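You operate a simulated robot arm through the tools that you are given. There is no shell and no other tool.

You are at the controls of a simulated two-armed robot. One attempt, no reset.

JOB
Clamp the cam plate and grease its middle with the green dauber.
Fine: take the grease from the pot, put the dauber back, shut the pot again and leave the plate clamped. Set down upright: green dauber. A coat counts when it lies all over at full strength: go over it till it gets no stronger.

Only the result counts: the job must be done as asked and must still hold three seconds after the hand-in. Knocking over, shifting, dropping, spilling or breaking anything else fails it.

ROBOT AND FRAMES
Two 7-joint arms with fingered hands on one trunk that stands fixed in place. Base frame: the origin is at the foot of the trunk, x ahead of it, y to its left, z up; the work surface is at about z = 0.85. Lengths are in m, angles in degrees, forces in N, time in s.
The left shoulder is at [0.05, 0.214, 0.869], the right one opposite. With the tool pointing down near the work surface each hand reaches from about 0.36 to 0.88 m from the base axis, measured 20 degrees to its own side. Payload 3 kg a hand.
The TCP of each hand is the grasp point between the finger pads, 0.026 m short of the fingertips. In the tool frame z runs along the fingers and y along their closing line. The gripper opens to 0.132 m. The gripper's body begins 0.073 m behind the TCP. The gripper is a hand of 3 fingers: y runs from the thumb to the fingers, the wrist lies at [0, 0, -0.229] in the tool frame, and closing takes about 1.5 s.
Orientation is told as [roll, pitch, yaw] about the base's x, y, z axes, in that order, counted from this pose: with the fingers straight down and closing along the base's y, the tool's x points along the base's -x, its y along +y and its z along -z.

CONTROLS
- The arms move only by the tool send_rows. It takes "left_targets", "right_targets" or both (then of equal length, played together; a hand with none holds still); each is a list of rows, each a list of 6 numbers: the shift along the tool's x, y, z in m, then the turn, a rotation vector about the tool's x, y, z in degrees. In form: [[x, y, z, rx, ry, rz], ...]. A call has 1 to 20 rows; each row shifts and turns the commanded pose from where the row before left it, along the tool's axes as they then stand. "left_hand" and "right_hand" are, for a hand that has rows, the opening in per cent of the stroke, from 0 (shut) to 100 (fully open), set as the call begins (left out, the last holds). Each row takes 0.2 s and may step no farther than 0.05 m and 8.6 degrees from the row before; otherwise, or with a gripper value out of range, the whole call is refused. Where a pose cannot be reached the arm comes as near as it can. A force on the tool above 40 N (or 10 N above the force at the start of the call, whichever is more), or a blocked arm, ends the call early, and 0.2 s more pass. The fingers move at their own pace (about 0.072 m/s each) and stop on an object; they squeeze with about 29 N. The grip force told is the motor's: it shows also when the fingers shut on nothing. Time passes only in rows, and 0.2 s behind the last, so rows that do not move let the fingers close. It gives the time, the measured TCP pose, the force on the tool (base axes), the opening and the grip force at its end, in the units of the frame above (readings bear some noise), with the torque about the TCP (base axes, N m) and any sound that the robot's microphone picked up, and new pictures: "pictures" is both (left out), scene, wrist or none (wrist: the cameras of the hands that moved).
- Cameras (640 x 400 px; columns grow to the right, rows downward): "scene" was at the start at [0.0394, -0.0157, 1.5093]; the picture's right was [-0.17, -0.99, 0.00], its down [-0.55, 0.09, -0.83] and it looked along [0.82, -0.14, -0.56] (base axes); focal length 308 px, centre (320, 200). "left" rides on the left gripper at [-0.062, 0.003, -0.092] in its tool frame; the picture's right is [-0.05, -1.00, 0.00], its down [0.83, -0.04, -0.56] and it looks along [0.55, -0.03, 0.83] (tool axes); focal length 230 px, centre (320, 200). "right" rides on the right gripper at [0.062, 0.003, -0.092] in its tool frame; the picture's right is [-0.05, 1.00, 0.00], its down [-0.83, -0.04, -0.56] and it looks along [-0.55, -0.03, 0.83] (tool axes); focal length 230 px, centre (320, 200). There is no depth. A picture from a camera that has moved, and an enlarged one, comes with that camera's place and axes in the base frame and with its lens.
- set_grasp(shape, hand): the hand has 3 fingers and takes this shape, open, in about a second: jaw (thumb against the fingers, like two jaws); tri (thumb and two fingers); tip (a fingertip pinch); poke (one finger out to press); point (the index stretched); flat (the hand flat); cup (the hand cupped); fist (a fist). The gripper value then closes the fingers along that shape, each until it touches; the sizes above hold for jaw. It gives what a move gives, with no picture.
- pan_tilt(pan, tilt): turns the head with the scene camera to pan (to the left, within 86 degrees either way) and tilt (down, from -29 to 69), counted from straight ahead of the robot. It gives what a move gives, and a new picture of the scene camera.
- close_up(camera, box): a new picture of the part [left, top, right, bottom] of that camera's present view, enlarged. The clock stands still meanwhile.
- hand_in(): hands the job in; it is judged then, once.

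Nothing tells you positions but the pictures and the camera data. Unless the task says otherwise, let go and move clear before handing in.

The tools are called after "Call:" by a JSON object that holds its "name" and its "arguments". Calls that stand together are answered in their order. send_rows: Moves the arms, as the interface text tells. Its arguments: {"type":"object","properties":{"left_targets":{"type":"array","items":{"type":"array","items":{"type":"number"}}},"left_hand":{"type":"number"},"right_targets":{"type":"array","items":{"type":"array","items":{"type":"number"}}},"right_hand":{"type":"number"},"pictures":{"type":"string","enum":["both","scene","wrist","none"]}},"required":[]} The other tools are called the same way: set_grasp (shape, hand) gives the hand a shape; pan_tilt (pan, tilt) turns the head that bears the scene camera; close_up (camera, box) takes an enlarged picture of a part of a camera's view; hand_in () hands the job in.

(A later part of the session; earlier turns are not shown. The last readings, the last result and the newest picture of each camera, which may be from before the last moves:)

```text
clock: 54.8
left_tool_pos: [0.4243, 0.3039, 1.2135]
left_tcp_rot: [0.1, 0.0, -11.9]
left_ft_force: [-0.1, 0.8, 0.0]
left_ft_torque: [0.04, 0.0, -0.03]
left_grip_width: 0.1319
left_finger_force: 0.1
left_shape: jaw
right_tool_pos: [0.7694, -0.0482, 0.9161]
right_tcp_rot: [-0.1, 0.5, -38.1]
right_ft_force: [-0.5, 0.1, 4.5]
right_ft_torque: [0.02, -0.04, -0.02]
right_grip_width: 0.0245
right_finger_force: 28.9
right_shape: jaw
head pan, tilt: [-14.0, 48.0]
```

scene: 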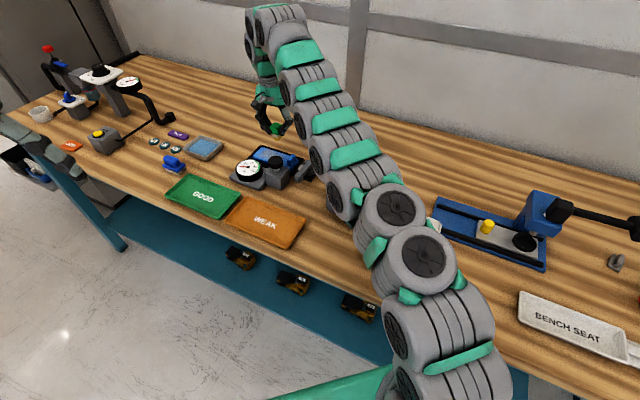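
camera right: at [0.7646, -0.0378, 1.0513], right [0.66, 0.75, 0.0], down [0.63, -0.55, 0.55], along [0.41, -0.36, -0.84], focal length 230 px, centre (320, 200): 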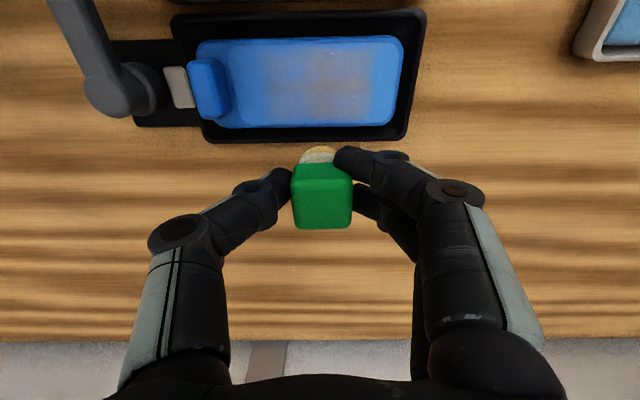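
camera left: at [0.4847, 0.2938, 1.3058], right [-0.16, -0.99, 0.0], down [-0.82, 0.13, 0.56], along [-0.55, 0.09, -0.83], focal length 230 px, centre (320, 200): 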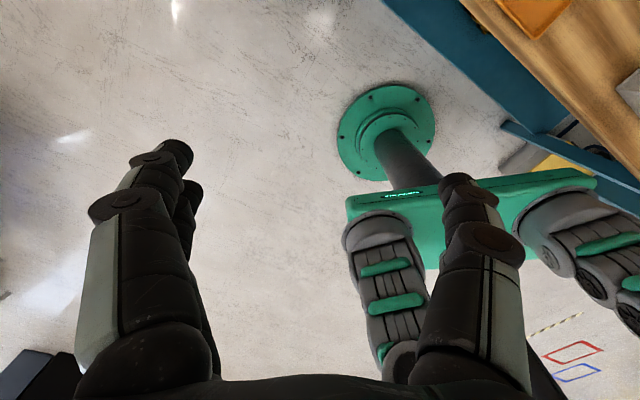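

Call:
{"name": "send_rows", "arguments": {"right_targets": [[0, -0.0077, 0.0005, 0, 0, 0], [0, -0.0077, 0, 0, 0, 0], [0, -0.0077, 0, 0, 0, 0], [-0.01, 0, 0, 0, 0, 0], [0, 0.0083, 0, 0, 0, 0], [0, 0.0083, 0, 0, 0, 0], [0, 0.0083, 0, 0, 0, 0], [0, 0.0083, 0, 0, 0, 0], [0, 0.0083, 0, 0, 0, 0], [0, 0.0083, 0, 0, 0, 0], [-0.0085, 0, 0, 0, 0, 0], [0, -0.0083, 0, 0, 0, 0], [0, -0.0083, 0, 0, 0, 0], [0, -0.0083, 0, 0, 0, 0], [0, -0.0083, 0, 0, 0, 0], [0, -0.0083, 0, 0, 0, 0], [0, -0.0083, 0, 0, 0, 0]], "pictures": "both"}}

Call:
{"name": "close_up", "arguments": {"camera": "scene", "box": [240, 130, 320, 190]}}

```text
clock: 58.4
left_tool_pos: [0.4241, 0.3049, 1.2142]
left_tcp_rot: [-0.1, 0.0, -11.9]
left_ft_force: [-1.0, 0.1, 0.8]
left_ft_torque: [-0.01, 0.01, 0.01]
left_grip_width: 0.1316
left_finger_force: 0.1
left_shape: jaw
right_tool_pos: [0.7704, -0.0766, 0.9144]
right_tcp_rot: [-0.2, 0.5, -38.4]
right_ft_force: [-0.8, 0.6, 1.4]
right_ft_torque: [0.01, -0.07, 0.02]
right_grip_width: 0.024
right_finger_force: 28.6
right_shape: jaw
head pan, tilt: [-14.0, 48.0]
camera right: at [0.7249, -0.0368, 1.0092], right [0.66, 0.75, 0.0], down [0.63, -0.55, 0.55], along [0.41, -0.36, -0.84], focal length 230 px, centre (320, 200)
```

scene: 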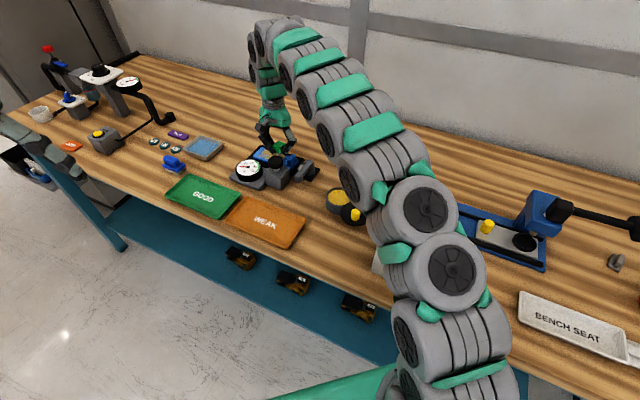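
right: 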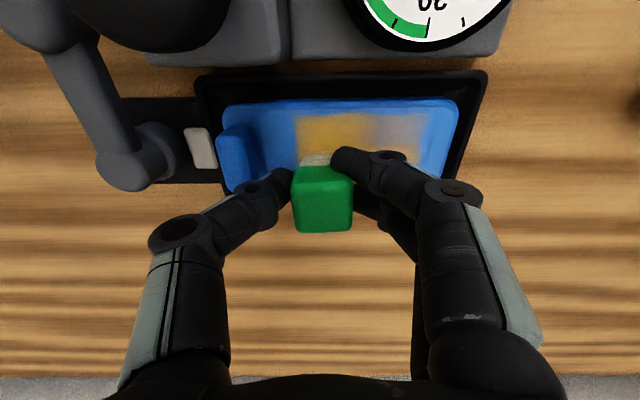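

```text
6.67 times, centred on (280, 160) of scene
camera zoom: at [0.0284, -0.0201, 1.4887], right [-0.24, -0.97, 0.0], down [-0.72, 0.18, -0.67], along [0.65, -0.16, -0.74], focal length 2056 px, centre (587, 467)
```

zoom: 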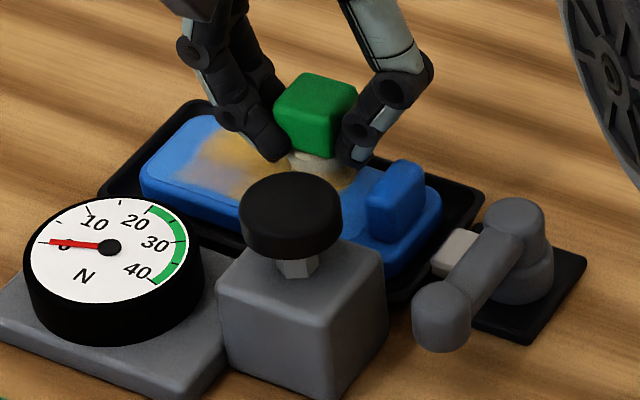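

The coat is building up: strong yellow towards the middle-left, fainter on the right. I enlarge it from the wrist camera.

Call:
{"name": "close_up", "arguments": {"camera": "right", "box": [210, 70, 480, 220]}}

```text
2.37 times, centred on (345, 145) of right
camera zoom: at [0.7249, -0.0368, 1.0092], right [0.66, 0.75, 0.0], down [0.63, -0.55, 0.55], along [0.41, -0.36, -0.84], focal length 545 px, centre (261, 330)
```

zoom: 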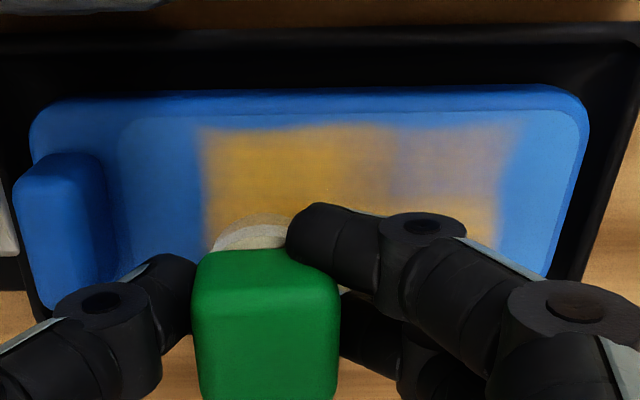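

The left half is near full yellow, the far-right corner still faint, and the felt looks paler. I lift to inspect the felt and the coat.

Call:
{"name": "send_rows", "arguments": {"right_targets": [[0, 0, -0.02, 0, 0, 0], [0, 0, -0.04, 0, 0, 0], [0, -0.02, -0.02, 0, 0, 0]], "pictures": "both"}}

Call:
{"name": "close_up", "arguments": {"camera": "scene", "box": [240, 110, 330, 190]}}

Call:
{"name": "close_up", "arguments": {"camera": "right", "box": [230, 70, 470, 220]}}

```text
clock: 59.2
left_tool_pos: [0.4251, 0.3043, 1.2137]
left_tcp_rot: [0.0, 0.0, -11.9]
left_ft_force: [0.0, 0.0, 0.2]
left_ft_torque: [0.03, 0.0, 0.0]
left_grip_width: 0.1321
left_finger_force: 0.0
left_shape: jaw
right_tool_pos: [0.7576, -0.0945, 0.997]
right_tcp_rot: [0.0, 0.5, -38.1]
right_ft_force: [0.4, 0.1, 0.0]
right_ft_torque: [0.01, 0.04, 0.0]
right_grip_width: 0.024
right_finger_force: 29.1
right_shape: jaw
head pan, tilt: [-14.0, 48.0]
camera right: at [0.7125, -0.0543, 1.0915], right [0.66, 0.75, 0.0], down [0.63, -0.55, 0.55], along [0.41, -0.36, -0.84], focal length 230 px, centre (320, 200)
```

scene: 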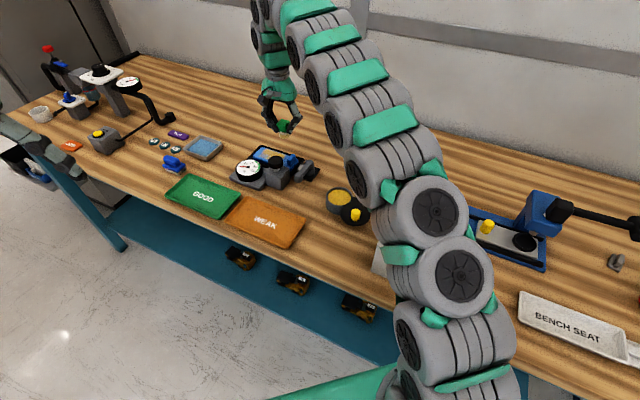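
right: 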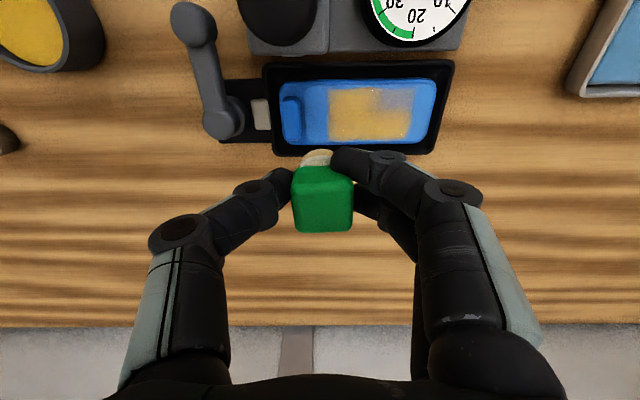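

```text
5.00 times, centred on (285, 150) of scene
camera zoom: at [0.0284, -0.0201, 1.4887], right [-0.24, -0.97, 0.0], down [-0.72, 0.18, -0.67], along [0.65, -0.16, -0.74], focal length 1542 px, centre (495, 450)
```

zoom: 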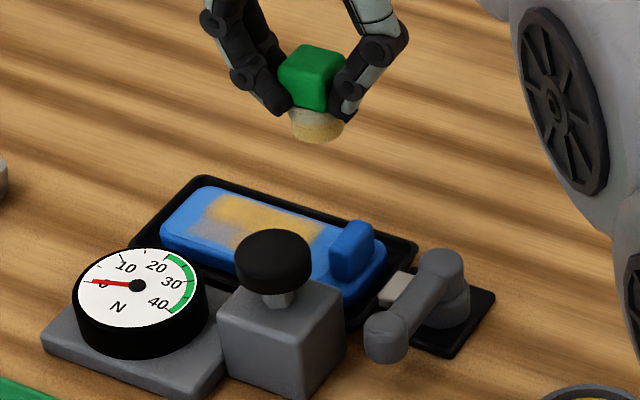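

```text
2.67 times, centred on (350, 145) of right
camera zoom: at [0.7125, -0.0543, 1.0915], right [0.66, 0.75, 0.0], down [0.63, -0.55, 0.55], along [0.41, -0.36, -0.84], focal length 614 px, centre (240, 347)
```

zoom: 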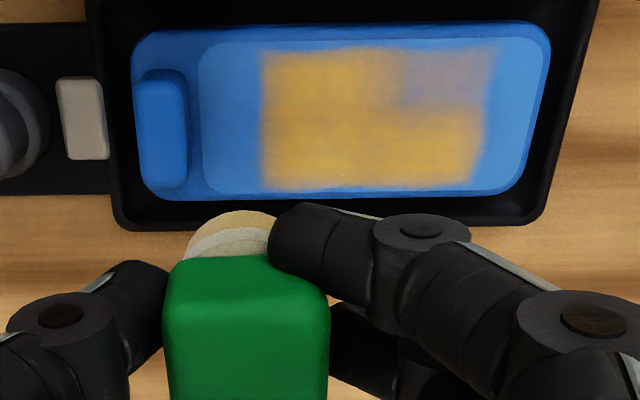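

Nearly the whole zone is yellow; only the far-right corner nearest the gauge is still faint. The felt still has some grease, so I go to that corner and work it, then pass over the rest.

Call:
{"name": "send_rows", "arguments": {"right_targets": [[0.0102, 0.0364, 0, 0, 0, 0], [0.0102, 0.0364, 0, 0, 0, 0], [0, 0, 0.04, 0, 0, 0], [0, 0, 0.035, 0, 0, 0], [0, 0, 0.005, 0, 0, 0], [0, 0, 0, 0, 0, 0]], "pictures": "none"}}

Call:
{"name": "send_rows", "arguments": {"right_targets": [[0, 0, 0.0015, 0, 0, 0]], "pictures": "none"}}

```text
clock: 60.6
left_tool_pos: [0.4244, 0.3041, 1.214]
left_tcp_rot: [-0.1, 0.1, -11.9]
left_ft_force: [0.4, 0.3, -0.2]
left_ft_torque: [0.02, 0.0, -0.02]
left_grip_width: 0.1319
left_finger_force: 0.1
left_shape: jaw
right_tool_pos: [0.7832, -0.0248, 0.9129]
right_tcp_rot: [0.1, 0.3, -38.2]
right_ft_force: [-2.1, 1.1, 32.6]
right_ft_torque: [0.01, -0.05, 0.0]
right_grip_width: 0.0253
right_finger_force: 29.1
right_shape: jaw
right hand out of reach, approached as far as the arm can: row 2
head pan, tilt: [-14.0, 48.0]
```

```text
clock: 61.0
left_tool_pos: [0.4239, 0.3046, 1.2132]
left_tcp_rot: [0.0, 0.0, -11.8]
left_ft_force: [1.1, 0.9, 0.2]
left_ft_torque: [-0.02, -0.02, -0.01]
left_grip_width: 0.132
left_finger_force: 0.2
left_shape: jaw
right_tool_pos: [0.784, -0.0248, 0.9134]
right_tcp_rot: [0.3, 0.3, -38.3]
right_ft_force: [-1.2, 0.6, 14.2]
right_ft_torque: [0.0, -0.08, 0.0]
right_grip_width: 0.0265
right_finger_force: 29.7
right_shape: jaw
head pan, tilt: [-14.0, 48.0]
stopped in row 1 (right hand): the force on the tool passed its limit at 45 N (the readings are from after the stop); the commanded pose is now the measured one
```

The arm sank a bit lower than meant at the edge of its reach and pressed up to 45 N before stopping. I check the dauber's seat in the grip before going on.

Call:
{"name": "close_up", "arguments": {"camera": "scene", "box": [240, 120, 320, 180]}}

Call:
{"name": "close_up", "arguments": {"camera": "right", "box": [210, 70, 450, 220]}}

```text
6.67 times, centred on (280, 150) of scene
camera zoom: at [0.0283, -0.0201, 1.4887], right [-0.24, -0.97, 0.0], down [-0.72, 0.18, -0.67], along [0.65, -0.16, -0.74], focal length 2056 px, centre (587, 533)
```

zoom: 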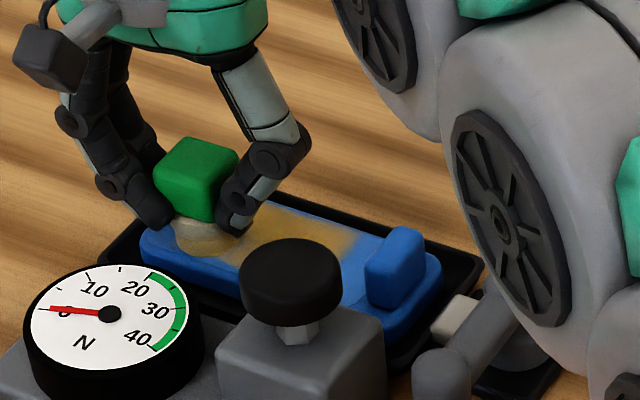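

```text
2.67 times, centred on (330, 145) of right
camera zoom: at [0.7381, 0.0148, 1.0068], right [0.66, 0.75, 0.0], down [0.63, -0.55, 0.55], along [0.42, -0.36, -0.83], focal length 614 px, centre (293, 347)
```

zoom: 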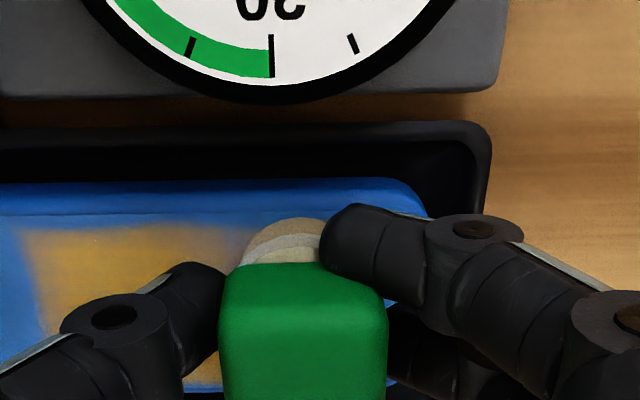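

The dauber still sits straight. I ease the pressure and work this faint corner with short strokes.

Call:
{"name": "send_rows", "arguments": {"right_targets": [[0, 0, -0.0008, 0, 0, 0], [0, -0.008, 0, 0, 0, 0], [0, -0.008, 0, 0, 0, 0], [0, 0.008, 0, 0, 0, 0], [0, 0.008, 0, 0, 0, 0], [-0.006, 0, 0, 0, 0, 0], [0, -0.008, 0, 0, 0, 0], [0, -0.008, 0, 0, 0, 0], [0, 0.008, 0, 0, 0, 0], [0, 0.008, 0, 0, 0, 0]], "pictures": "none"}}

```text
clock: 63.2
left_tool_pos: [0.4249, 0.3038, 1.2141]
left_tcp_rot: [0.0, 0.0, -11.9]
left_ft_force: [0.1, -0.2, 0.6]
left_ft_torque: [0.04, -0.01, 0.03]
left_grip_width: 0.132
left_finger_force: 0.1
left_shape: jaw
right_tool_pos: [0.7874, -0.0299, 0.9122]
right_tcp_rot: [0.0, 0.2, -38.3]
right_ft_force: [-1.7, -5.3, 17.0]
right_ft_torque: [-0.11, -0.05, 0.0]
right_grip_width: 0.0265
right_finger_force: 29.3
right_shape: jaw
head pan, tilt: [-14.0, 48.0]
```

Call:
{"name": "send_rows", "arguments": {"right_targets": [[0.002, -0.0083, -0.001, 0, 0, 0], [0, -0.0083, 0, 0, 0, 0], [0, -0.0083, 0, 0, 0, 0], [0, -0.0083, 0, 0, 0, 0], [0, -0.0083, 0, 0, 0, 0], [0, -0.0083, 0, 0, 0, 0], [-0.009, 0, 0, 0, 0, 0], [0, 0.0083, 0, 0, 0, 0], [0, 0.0083, 0, 0, 0, 0], [0, 0.0083, 0, 0, 0, 0], [0, 0.0083, 0, 0, 0, 0], [0, 0.0083, 0, 0, 0, 0], [0, 0.0083, 0, 0, 0, 0], [-0.0085, 0, 0, 0, 0, 0], [0, -0.0083, 0, 0, 0, 0], [0, -0.0083, 0, 0, 0, 0], [0, -0.0083, 0, 0, 0, 0], [0, -0.0083, 0, 0, 0, 0], [0, -0.0083, 0, 0, 0, 0], [0, -0.0083, 0, 0, 0, 0]], "pictures": "none"}}

Call:
{"name": "send_rows", "arguments": {"right_targets": [[0, 0, -0.02, 0, 0, 0], [0, 0, -0.04, 0, 0, 0], [0, -0.02, -0.02, 0, 0, 0]], "pictures": "both"}}

Call:
{"name": "close_up", "arguments": {"camera": "scene", "box": [240, 110, 330, 190]}}

Call:
{"name": "close_up", "arguments": {"camera": "right", "box": [230, 70, 470, 220]}}

```text
clock: 67.4
left_tool_pos: [0.4237, 0.3036, 1.2129]
left_tcp_rot: [-0.1, 0.0, -11.9]
left_ft_force: [-0.6, 0.1, 0.4]
left_ft_torque: [0.0, 0.03, -0.02]
left_grip_width: 0.1319
left_finger_force: 0.0
left_shape: jaw
right_tool_pos: [0.7681, -0.0772, 0.9116]
right_tcp_rot: [0.1, 0.2, -38.4]
right_ft_force: [1.0, 0.5, 4.3]
right_ft_torque: [0.04, -0.11, 0.01]
right_grip_width: 0.0249
right_finger_force: 29.4
right_shape: jaw
head pan, tilt: [-14.0, 48.0]
```

```text
clock: 68.2
left_tool_pos: [0.4253, 0.3058, 1.2126]
left_tcp_rot: [-0.1, 0.1, -11.9]
left_ft_force: [0.6, 0.6, 1.1]
left_ft_torque: [0.03, -0.02, -0.01]
left_grip_width: 0.1319
left_finger_force: 0.0
left_shape: jaw
right_tool_pos: [0.7585, -0.0927, 0.9926]
right_tcp_rot: [0.0, 0.3, -38.3]
right_ft_force: [-0.9, 0.0, -1.4]
right_ft_torque: [0.01, -0.02, 0.0]
right_grip_width: 0.0245
right_finger_force: 29.0
right_shape: jaw
head pan, tilt: [-14.0, 48.0]
camera right: at [0.7122, -0.0537, 1.0878], right [0.66, 0.75, 0.0], down [0.63, -0.55, 0.55], along [0.41, -0.36, -0.83], focal length 230 px, centre (320, 200)
```

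scene: 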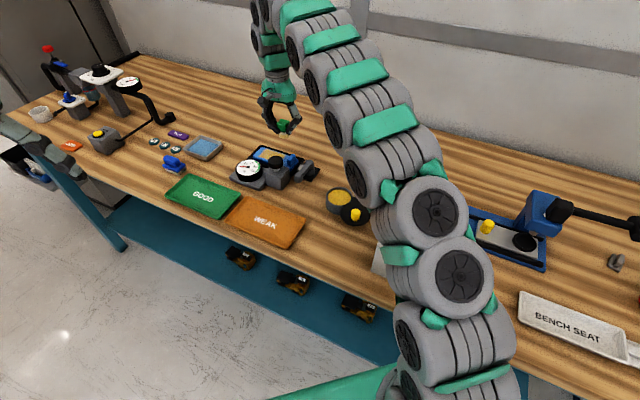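
right: 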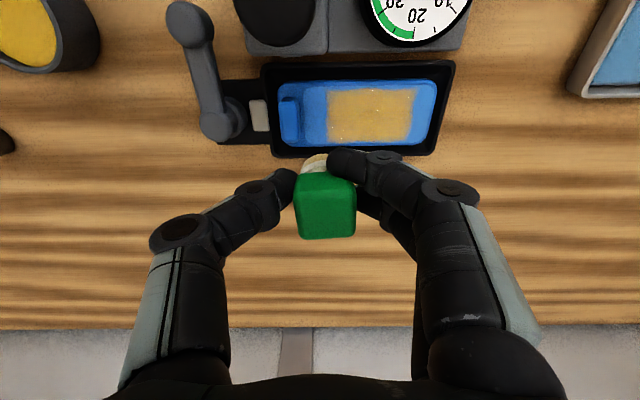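

```text
5.00 times, centred on (285, 150) of scene
camera zoom: at [0.0284, -0.0201, 1.4887], right [-0.24, -0.97, 0.0], down [-0.72, 0.18, -0.67], along [0.65, -0.16, -0.74], focal length 1542 px, centre (495, 450)
```

zoom: 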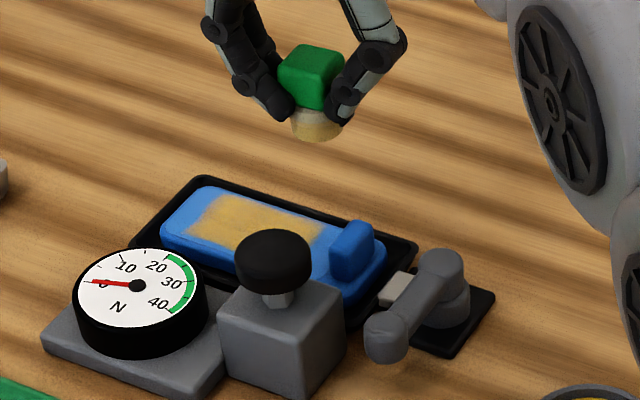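

```text
2.67 times, centred on (350, 145) of right
camera zoom: at [0.7122, -0.0537, 1.0878], right [0.66, 0.75, 0.0], down [0.63, -0.55, 0.55], along [0.41, -0.36, -0.83], focal length 614 px, centre (240, 347)
```

zoom: 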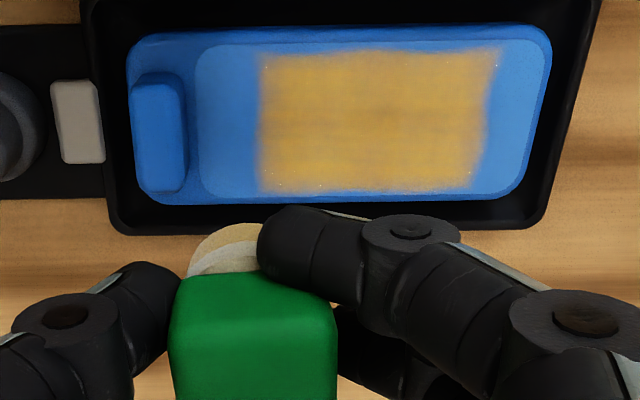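

The coat now looks even over the whole zone. I enlarge it to judge strength, and I compare with the felt's load.

Call:
{"name": "close_up", "arguments": {"camera": "right", "box": [290, 70, 450, 170]}}

Call:
{"name": "close_up", "arguments": {"camera": "scene", "box": [265, 110, 305, 140]}}

Call:
{"name": "close_up", "arguments": {"camera": "scene", "box": [255, 140, 305, 175]}}

```text
4.00 times, centred on (370, 120) of right
camera zoom: at [0.7122, -0.0537, 1.0878], right [0.66, 0.75, 0.0], down [0.63, -0.55, 0.55], along [0.41, -0.36, -0.83], focal length 920 px, centre (120, 520)
```

zoom: 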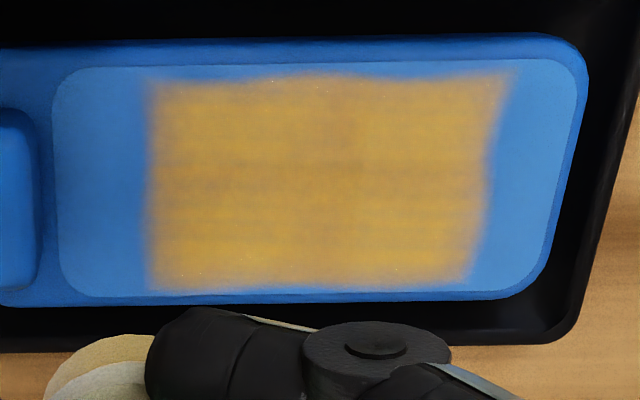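

```text
13.33 times, centred on (285, 125) of scene
camera zoom: at [0.0284, -0.0201, 1.4887], right [-0.24, -0.97, 0.0], down [-0.72, 0.18, -0.67], along [0.65, -0.16, -0.74], focal length 4111 px, centre (787, 1200)
```

zoom: 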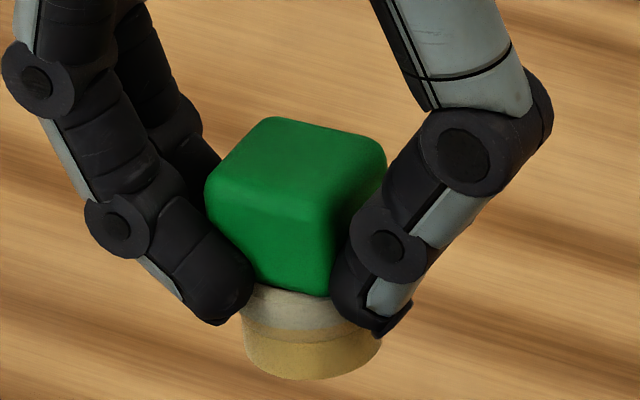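

```text
11.43 times, centred on (280, 158) of scene
camera zoom: at [0.0284, -0.0201, 1.4887], right [-0.24, -0.97, 0.0], down [-0.72, 0.18, -0.67], along [0.65, -0.16, -0.74], focal length 3524 px, centre (777, 686)
```

zoom: 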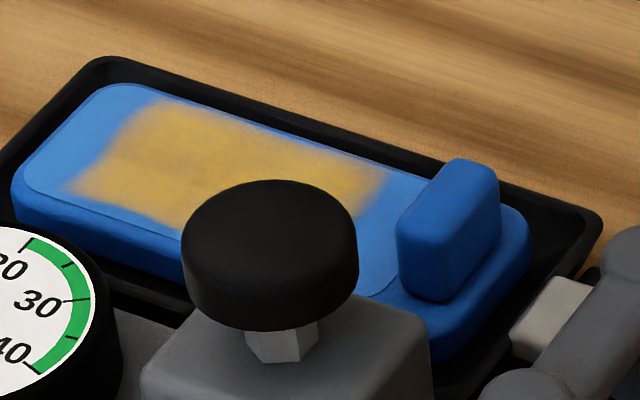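

The coat is even but not quite as saturated as the grease, and the felt has gone pale, so I take fresh grease. I carry the dauber back over the pot.

Call:
{"name": "send_rows", "arguments": {"right_targets": [[0, 0, -0.018, 0, 0, 0], [0.0173, -0.0408, 0, 0, 0, 0], [0.0173, -0.0408, 0, 0, 0, 0], [0.0173, -0.0408, 0, 0, 0, 0], [0.0173, -0.0408, 0, 0, 0, 0], [0.0173, -0.0408, 0, 0, 0, 0], [0, 0, 0.03, 0, 0, 0], [0, 0, 0.025, 0, 0, 0], [0, 0, 0, 0, 0, 0]], "pictures": "both"}}

Call:
{"name": "close_up", "arguments": {"camera": "scene", "box": [285, 150, 385, 225]}}

```text
clock: 70.2
left_tool_pos: [0.4249, 0.3053, 1.2135]
left_tcp_rot: [0.0, 0.1, -12.0]
left_ft_force: [0.4, 0.4, 0.8]
left_ft_torque: [-0.01, 0.02, -0.02]
left_grip_width: 0.1317
left_finger_force: 0.0
left_shape: jaw
right_tool_pos: [0.5612, -0.201, 0.9563]
right_tcp_rot: [0.0, 0.3, -38.2]
right_ft_force: [0.9, 0.2, -0.1]
right_ft_torque: [0.01, 0.0, 0.02]
right_grip_width: 0.0221
right_finger_force: 28.6
right_shape: jaw
head pan, tilt: [-14.0, 48.0]
camera right: at [0.5168, -0.1611, 1.0513], right [0.66, 0.75, 0.0], down [0.63, -0.55, 0.55], along [0.41, -0.36, -0.83], focal length 230 px, centre (320, 200)
```

scene: 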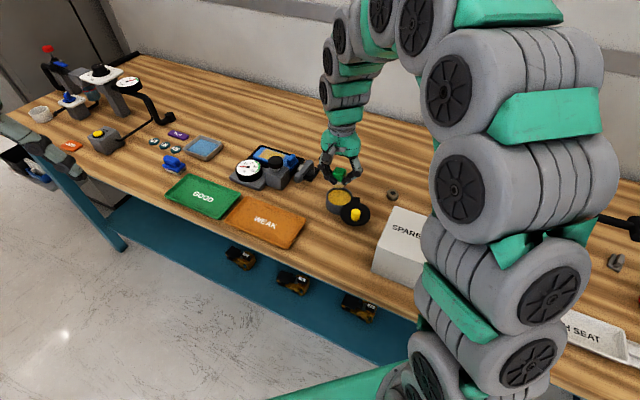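
right: 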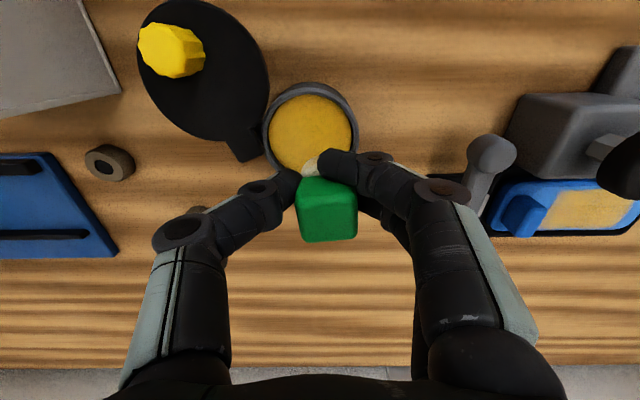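

```text
5.33 times, centred on (335, 188) of scene
camera zoom: at [0.0285, -0.0201, 1.4887], right [-0.24, -0.97, 0.0], down [-0.72, 0.18, -0.67], along [0.65, -0.16, -0.74], focal length 1644 px, centre (240, 267)
```

zoom: 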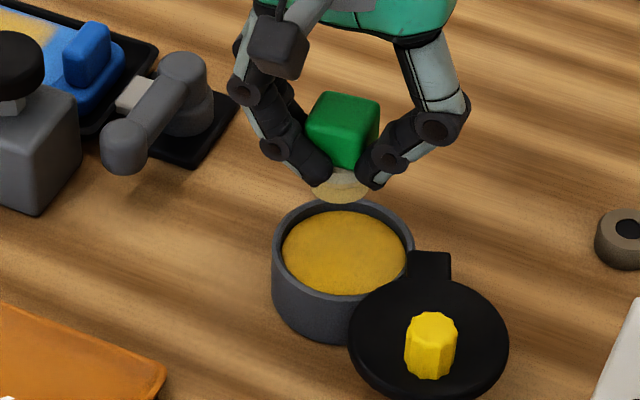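

The dauber has crept upward in the grip (the fingers now hold it lower, and the gap reads smaller). I look closely before doing anything more.

Call:
{"name": "close_up", "arguments": {"camera": "scene", "box": [315, 155, 365, 195]}}

Call:
{"name": "close_up", "arguments": {"camera": "right", "box": [240, 130, 420, 250]}}

```text
10.00 times, centred on (340, 175) of scene
camera zoom: at [0.0285, -0.0201, 1.4887], right [-0.24, -0.97, 0.0], down [-0.72, 0.18, -0.67], along [0.65, -0.16, -0.74], focal length 3084 px, centre (120, 450)
```

zoom: 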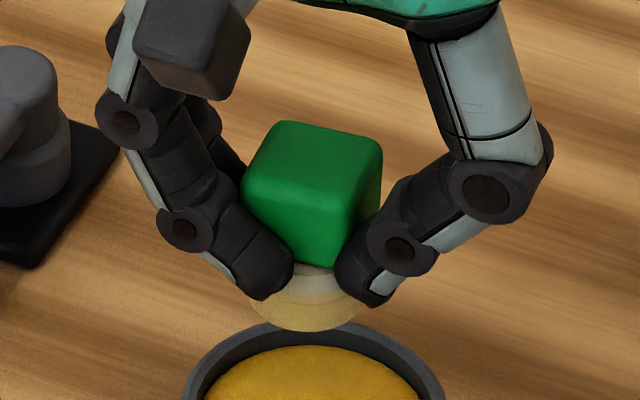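

```text
3.33 times, centred on (330, 190) of right
camera zoom: at [0.5168, -0.1611, 1.0513], right [0.66, 0.75, 0.0], down [0.63, -0.55, 0.55], along [0.41, -0.36, -0.83], focal length 767 px, centre (287, 233)
```

zoom: 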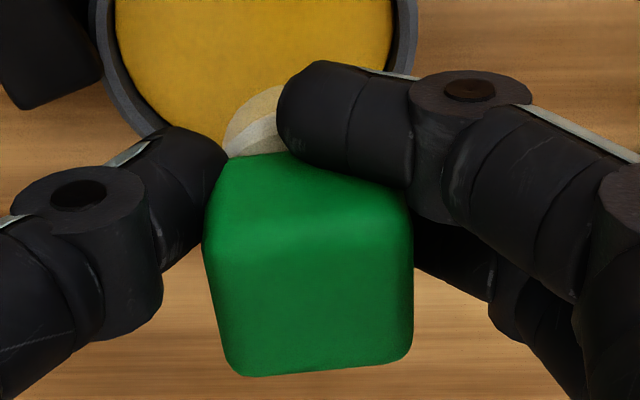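

The fingers now hold only the cube's lower edge, so I will set the dauber down at its home spot and take a deeper grip. I carry it there now.

Call:
{"name": "send_rows", "arguments": {"right_targets": [[0.0292, 0.0318, 0, 0, 0, 0], [0.0292, 0.0318, 0, 0, 0, 0], [0, 0, 0.02, 0, 0, 0], [0, 0, 0.02, 0, 0, 0], [0, 0, 0.012, 0, 0, 0], [0, 0, 0, 0, 0, 0]], "pictures": "both"}}

Call:
{"name": "close_up", "arguments": {"camera": "scene", "box": [275, 160, 345, 215]}}

Call:
{"name": "close_up", "arguments": {"camera": "right", "box": [240, 130, 420, 250]}}

```text
clock: 71.6
left_tool_pos: [0.4239, 0.3048, 1.2148]
left_tcp_rot: [0.0, 0.0, -12.0]
left_ft_force: [0.7, 0.3, -1.0]
left_ft_torque: [0.02, -0.01, 0.0]
left_grip_width: 0.1319
left_finger_force: 0.0
left_shape: jaw
right_tool_pos: [0.5565, -0.114, 0.9052]
right_tcp_rot: [0.1, 0.3, -38.2]
right_ft_force: [0.0, -0.4, -0.4]
right_ft_torque: [-0.01, -0.02, -0.01]
right_grip_width: 0.0216
right_finger_force: 29.7
right_shape: jaw
head pan, tilt: [-14.0, 48.0]
camera right: at [0.5114, -0.0742, 0.9992], right [0.66, 0.75, 0.0], down [0.63, -0.55, 0.55], along [0.42, -0.36, -0.83], focal length 230 px, centre (320, 200)
```

scene: 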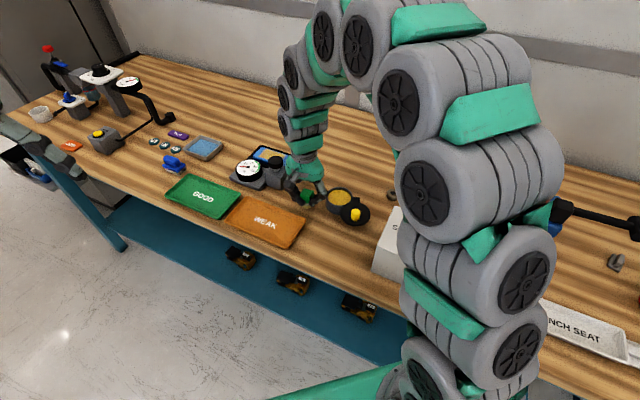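
right: 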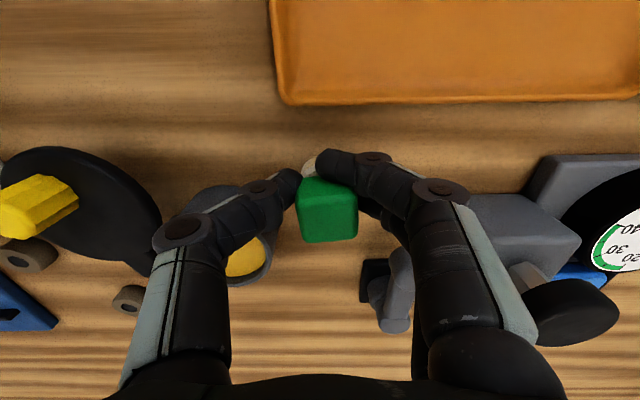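

```text
7.27 times, centred on (310, 188) of scene
camera zoom: at [0.0285, -0.0201, 1.4887], right [-0.24, -0.97, 0.0], down [-0.72, 0.18, -0.67], along [0.65, -0.16, -0.74], focal length 2242 px, centre (393, 291)
```

zoom: 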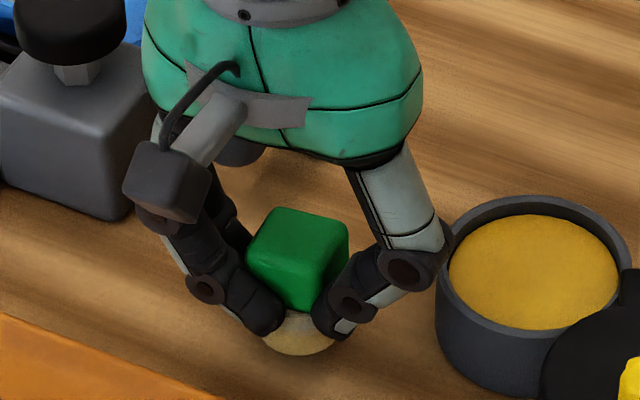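

```text
3.33 times, centred on (330, 190) of right
camera zoom: at [0.5114, -0.0742, 0.9992], right [0.66, 0.75, 0.0], down [0.63, -0.55, 0.55], along [0.42, -0.36, -0.83], focal length 767 px, centre (287, 233)
```

zoom: 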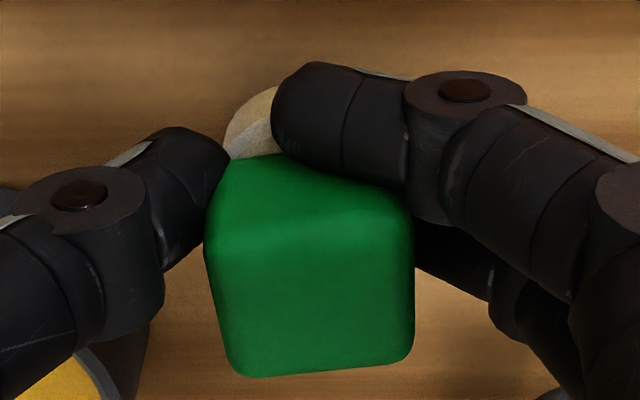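

Call:
{"name": "send_rows", "arguments": {"right_targets": [[0, 0, 0.008, 0, 0, 0], [0, 0, 0.005, 0, 0, 0], [0, 0, 0.002, 0, 0, 0]], "pictures": "none"}}

Call:
{"name": "send_rows", "arguments": {"right_targets": [[0, 0, 0.0015, 0, 0, 0]], "pictures": "none"}}

Call:
{"name": "send_rows", "arguments": {"right_targets": [[0, 0, 0.0015, 0, 0, 0]], "pictures": "none"}}

Call:
{"name": "close_up", "arguments": {"camera": "scene", "box": [275, 160, 345, 215]}}

```text
clock: 72.4
left_tool_pos: [0.4251, 0.3046, 1.2138]
left_tcp_rot: [-0.1, 0.0, -11.8]
left_ft_force: [-0.4, 0.6, -0.6]
left_ft_torque: [0.04, -0.02, -0.01]
left_grip_width: 0.1317
left_finger_force: 0.1
left_shape: jaw
right_tool_pos: [0.5555, -0.1151, 0.8889]
right_tcp_rot: [0.1, 0.3, -38.2]
right_ft_force: [-3.2, -1.3, 18.9]
right_ft_torque: [0.01, -0.17, 0.01]
right_grip_width: 0.0226
right_finger_force: 28.6
right_shape: jaw
head pan, tilt: [-14.0, 48.0]
```

```text
clock: 72.8
left_tool_pos: [0.424, 0.3055, 1.2127]
left_tcp_rot: [-0.1, 0.0, -11.9]
left_ft_force: [0.7, 0.9, -0.2]
left_ft_torque: [-0.02, 0.0, 0.02]
left_grip_width: 0.132
left_finger_force: 0.1
left_shape: jaw
right_tool_pos: [0.5552, -0.1137, 0.8888]
right_tcp_rot: [0.2, 0.2, -38.4]
right_ft_force: [-6.5, 0.2, 33.1]
right_ft_torque: [0.0, -0.21, -0.04]
right_grip_width: 0.024
right_finger_force: 28.5
right_shape: jaw
head pan, tilt: [-14.0, 48.0]
```

```text
clock: 73.2
left_tool_pos: [0.4254, 0.3048, 1.2147]
left_tcp_rot: [0.0, 0.0, -11.9]
left_ft_force: [0.6, -0.3, -0.4]
left_ft_torque: [0.0, 0.01, 0.02]
left_grip_width: 0.1315
left_finger_force: 0.1
left_shape: jaw
right_tool_pos: [0.5567, -0.113, 0.8868]
right_tcp_rot: [0.1, 0.3, -38.3]
right_ft_force: [-8.9, -1.1, 38.1]
right_ft_torque: [-0.04, -0.07, -0.09]
right_grip_width: 0.0248
right_finger_force: 29.1
right_shape: jaw
head pan, tilt: [-14.0, 48.0]
```

```text
7.27 times, centred on (310, 188) of scene
camera zoom: at [0.0279, -0.02, 1.4888], right [-0.24, -0.97, 0.0], down [-0.72, 0.18, -0.67], along [0.65, -0.16, -0.74], focal length 2242 px, centre (393, 291)
```

zoom: 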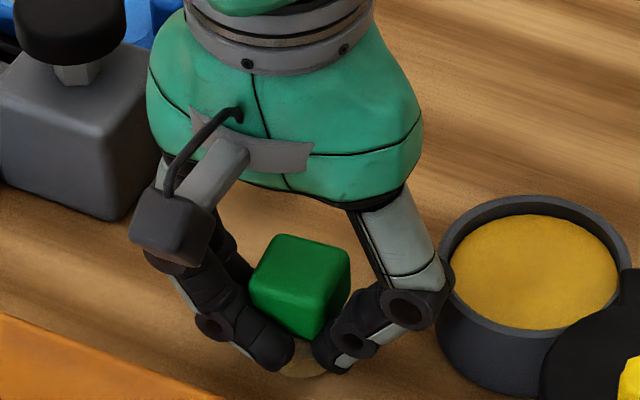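

The dauber stands on the bench. I relieve the pressure and open the fingers.

Call:
{"name": "send_rows", "arguments": {"right_targets": [[0, 0, -0.003, 0, 0, 0]], "pictures": "none"}}

Call:
{"name": "send_rows", "arguments": {"right_targets": [[0, 0, 0, 0, 0, 0], [0, 0, 0, 0, 0, 0], [0, 0, 0, 0, 0, 0], [0, 0, 0, 0, 0, 0]], "right_hand": 42, "pictures": "both"}}

Call:
{"name": "close_up", "arguments": {"camera": "scene", "box": [275, 160, 345, 215]}}

Call:
{"name": "close_up", "arguments": {"camera": "right", "box": [220, 100, 430, 240]}}

```text
clock: 73.6
left_tool_pos: [0.4249, 0.3041, 1.2126]
left_tcp_rot: [0.0, 0.1, -11.8]
left_ft_force: [0.5, 0.4, 0.4]
left_ft_torque: [-0.02, -0.01, 0.02]
left_grip_width: 0.1319
left_finger_force: 0.0
left_shape: jaw
right_tool_pos: [0.5546, -0.1137, 0.889]
right_tcp_rot: [-0.1, 0.3, -38.2]
right_ft_force: [-1.1, -2.3, 9.2]
right_ft_torque: [-0.02, -0.17, -0.04]
right_grip_width: 0.0235
right_finger_force: 28.8
right_shape: jaw
head pan, tilt: [-14.0, 48.0]
```

```text
clock: 74.6
left_tool_pos: [0.4253, 0.3053, 1.2141]
left_tcp_rot: [0.0, 0.0, -11.8]
left_ft_force: [0.1, 0.1, 0.0]
left_ft_torque: [-0.01, -0.04, -0.02]
left_grip_width: 0.1322
left_finger_force: 0.1
left_shape: jaw
right_tool_pos: [0.5558, -0.1136, 0.8875]
right_tcp_rot: [0.0, 0.2, -38.2]
right_ft_force: [0.1, -1.5, -1.5]
right_ft_torque: [-0.01, -0.03, -0.04]
right_grip_width: 0.0551
right_finger_force: 0.1
right_shape: jaw
head pan, tilt: [-14.0, 48.0]
camera right: at [0.5105, -0.074, 0.9829], right [0.66, 0.75, 0.0], down [0.63, -0.55, 0.55], along [0.41, -0.36, -0.83], focal length 230 px, centre (320, 200)
```

scene: 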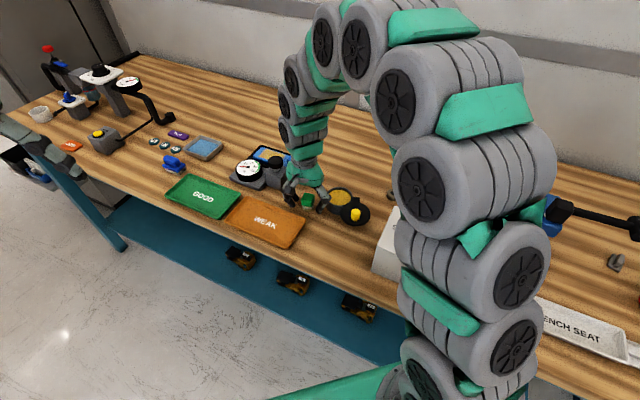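
right: 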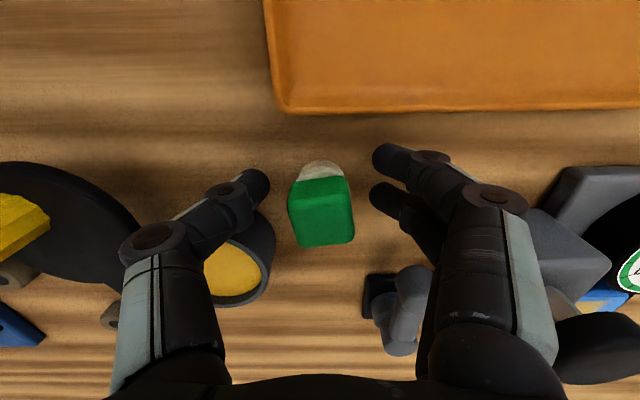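

```text
7.27 times, centred on (310, 188) of scene
camera zoom: at [0.0285, -0.0201, 1.4887], right [-0.24, -0.97, 0.0], down [-0.72, 0.18, -0.67], along [0.65, -0.16, -0.74], focal length 2242 px, centre (393, 291)
```

zoom: 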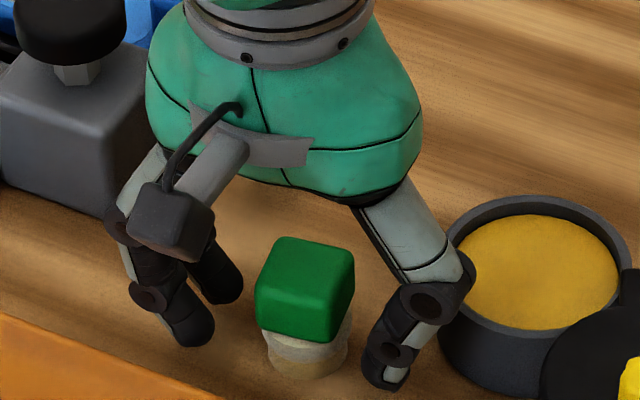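

```text
2.86 times, centred on (325, 170) of right
camera zoom: at [0.5105, -0.074, 0.9829], right [0.66, 0.75, 0.0], down [0.63, -0.55, 0.55], along [0.41, -0.36, -0.83], focal length 657 px, centre (306, 286)
```

zoom: 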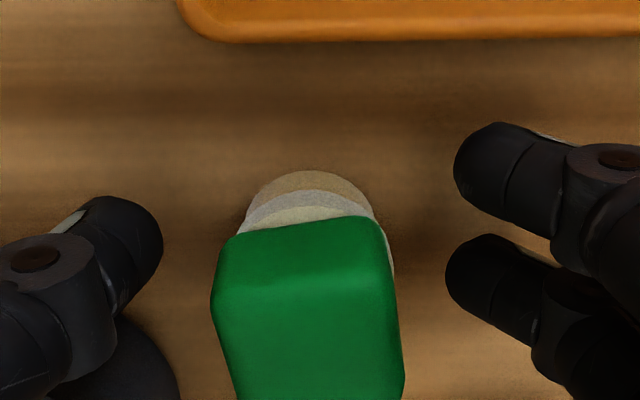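

The dauber stands upright at about 8 mm from its original place (to be corrected at the end), turned a few degrees. I centre the hand on it a little lower than before, so the pads meet the middle of the cube, and close.

Call:
{"name": "send_rows", "arguments": {"right_targets": [[-0.003, 0.001, 0, 0, 0, 0], [-0.002, 0, 0.0015, 0, 0, 0], [0, 0, 0, 0, 0, 0]], "pictures": "none"}}

Call:
{"name": "send_rows", "arguments": {"right_targets": [[0, 0, 0, 0, 0, 0], [0, 0, 0, 0, 0, 0], [0, 0, 0, 0, 0, 0], [0, 0, 0, 0, 0, 0], [0, 0, 0, 0, 0, 0]], "right_hand": 0, "pictures": "both"}}

Call:
{"name": "close_up", "arguments": {"camera": "scene", "box": [275, 160, 345, 215]}}

Call:
{"name": "close_up", "arguments": {"camera": "right", "box": [220, 100, 430, 240]}}

```text
clock: 75.4
left_tool_pos: [0.4246, 0.3041, 1.2141]
left_tcp_rot: [0.0, 0.0, -11.9]
left_ft_force: [-0.2, -0.7, 0.4]
left_ft_torque: [0.01, 0.0, 0.02]
left_grip_width: 0.132
left_finger_force: 0.1
left_shape: jaw
right_tool_pos: [0.5592, -0.116, 0.8876]
right_tcp_rot: [0.1, 0.4, -38.3]
right_ft_force: [0.9, -0.4, -0.5]
right_ft_torque: [-0.03, 0.0, 0.01]
right_grip_width: 0.0548
right_finger_force: 0.2
right_shape: jaw
head pan, tilt: [-14.0, 48.0]
```

```text
clock: 76.6
left_tool_pos: [0.4246, 0.3047, 1.2129]
left_tcp_rot: [0.1, 0.0, -11.9]
left_ft_force: [-0.1, -0.6, 0.3]
left_ft_torque: [0.02, 0.0, -0.02]
left_grip_width: 0.1322
left_finger_force: 0.0
left_shape: jaw
right_tool_pos: [0.56, -0.1158, 0.8863]
right_tcp_rot: [0.0, 0.3, -38.2]
right_ft_force: [-0.8, 0.3, 0.2]
right_ft_torque: [-0.01, 0.0, -0.03]
right_grip_width: 0.0212
right_finger_force: 28.7
right_shape: jaw
head pan, tilt: [-14.0, 48.0]
camera right: at [0.5147, -0.0757, 0.9816], right [0.66, 0.75, 0.0], down [0.63, -0.55, 0.55], along [0.41, -0.36, -0.83], focal length 230 px, centre (320, 200)
```

scene: 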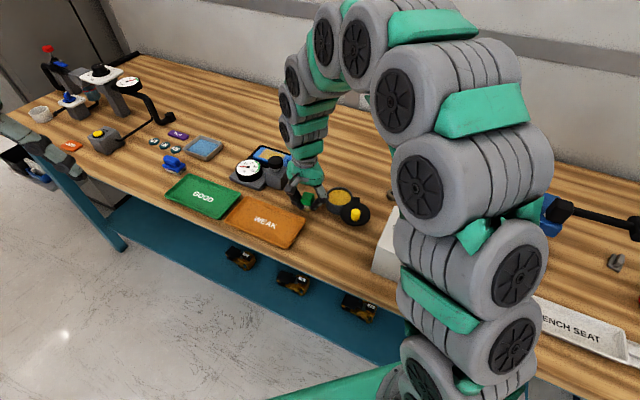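
right: 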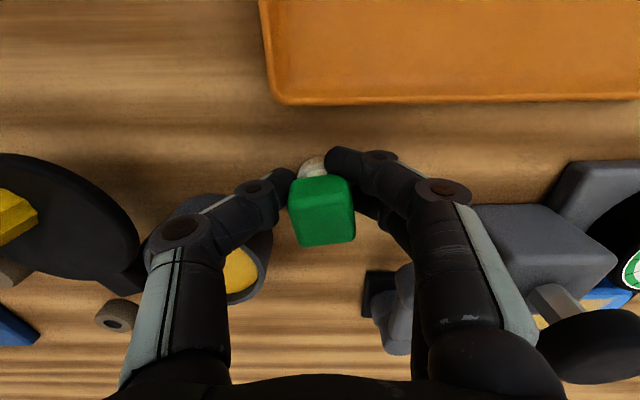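

```text
7.27 times, centred on (310, 188) of scene
camera zoom: at [0.0285, -0.0201, 1.4887], right [-0.24, -0.97, 0.0], down [-0.72, 0.18, -0.67], along [0.65, -0.16, -0.74], focal length 2242 px, centre (393, 291)
```

zoom: 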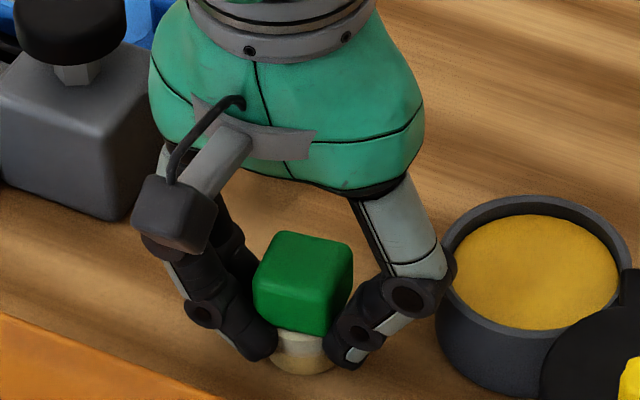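

```text
2.86 times, centred on (325, 170) of right
camera zoom: at [0.5147, -0.0757, 0.9816], right [0.66, 0.75, 0.0], down [0.63, -0.55, 0.55], along [0.41, -0.36, -0.83], focal length 657 px, centre (306, 286)
```

zoom: 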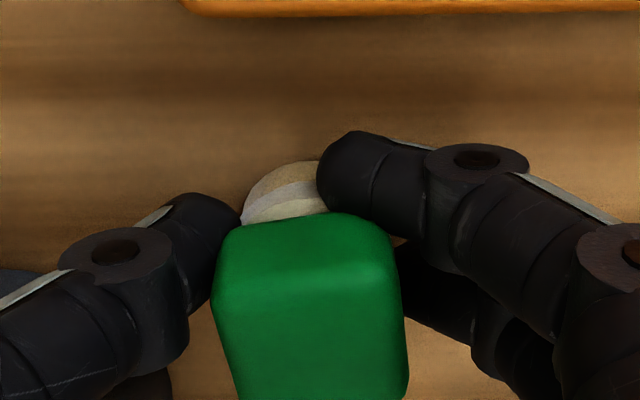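

The fingers closed on the round collar below the cube: contact is evidently made by the fingertips. I open, rise about 18 mm so the tips meet the cube at mid-height, and close again.

Call:
{"name": "send_rows", "arguments": {"right_targets": [[0, 0, 0, 0, 0, 0], [0, 0, 0, 0, 0, 0], [0, 0, 0, 0, 0, 0]], "right_hand": 40, "pictures": "none"}}

Call:
{"name": "send_rows", "arguments": {"right_targets": [[0, 0, -0.01, 0, 0, 0], [0, 0, -0.008, 0, 0, 0], [0, 0, 0, 0, 0, 0]], "pictures": "wrist"}}

Call:
{"name": "close_up", "arguments": {"camera": "scene", "box": [275, 160, 345, 215]}}

Call:
{"name": "close_up", "arguments": {"camera": "right", "box": [220, 100, 430, 240]}}

```text
clock: 77.4
left_tool_pos: [0.4245, 0.3037, 1.2134]
left_tcp_rot: [0.0, 0.0, -11.9]
left_ft_force: [0.5, 0.0, 0.4]
left_ft_torque: [0.02, 0.0, -0.02]
left_grip_width: 0.1319
left_finger_force: 0.2
left_shape: jaw
right_tool_pos: [0.5597, -0.1165, 0.8876]
right_tcp_rot: [0.0, 0.3, -38.2]
right_ft_force: [-1.7, -1.3, 0.9]
right_ft_torque: [0.0, -0.03, 0.02]
right_grip_width: 0.0524
right_finger_force: 0.1
right_shape: jaw
head pan, tilt: [-14.0, 48.0]
```

```text
clock: 78.2
left_tool_pos: [0.4248, 0.3048, 1.2136]
left_tcp_rot: [0.0, -0.1, -11.9]
left_ft_force: [-1.2, 0.0, -0.7]
left_ft_torque: [0.0, 0.0, 0.0]
left_grip_width: 0.132
left_finger_force: 0.0
left_shape: jaw
right_tool_pos: [0.5601, -0.1161, 0.9051]
right_tcp_rot: [0.1, 0.4, -38.2]
right_ft_force: [-0.9, 0.7, 0.8]
right_ft_torque: [0.01, -0.01, -0.01]
right_grip_width: 0.0522
right_finger_force: 0.0
right_shape: jaw
head pan, tilt: [-14.0, 48.0]
camera right: at [0.5147, -0.0762, 1.0001], right [0.66, 0.75, 0.0], down [0.63, -0.55, 0.55], along [0.42, -0.36, -0.83], focal length 230 px, centre (320, 200)
```

right: 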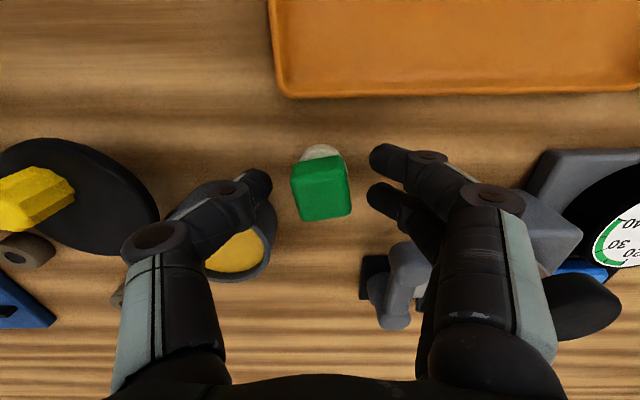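

```text
7.27 times, centred on (310, 188) of scene
camera zoom: at [0.0285, -0.0201, 1.4887], right [-0.24, -0.97, 0.0], down [-0.72, 0.18, -0.67], along [0.65, -0.16, -0.74], focal length 2242 px, centre (393, 291)
```

zoom: 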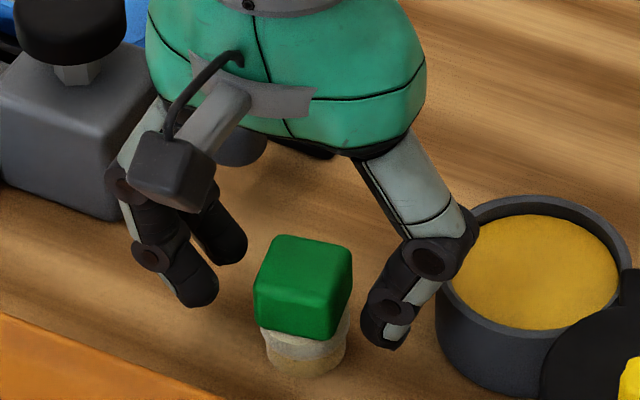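

```text
2.86 times, centred on (325, 170) of right
camera zoom: at [0.5147, -0.0762, 1.0001], right [0.66, 0.75, 0.0], down [0.63, -0.55, 0.55], along [0.42, -0.36, -0.83], focal length 657 px, centre (306, 286)
```

zoom: 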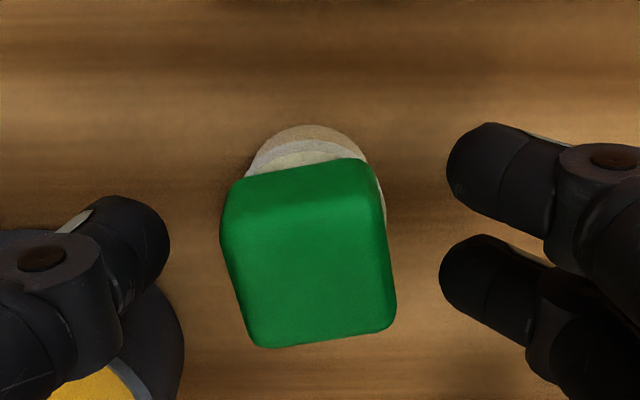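

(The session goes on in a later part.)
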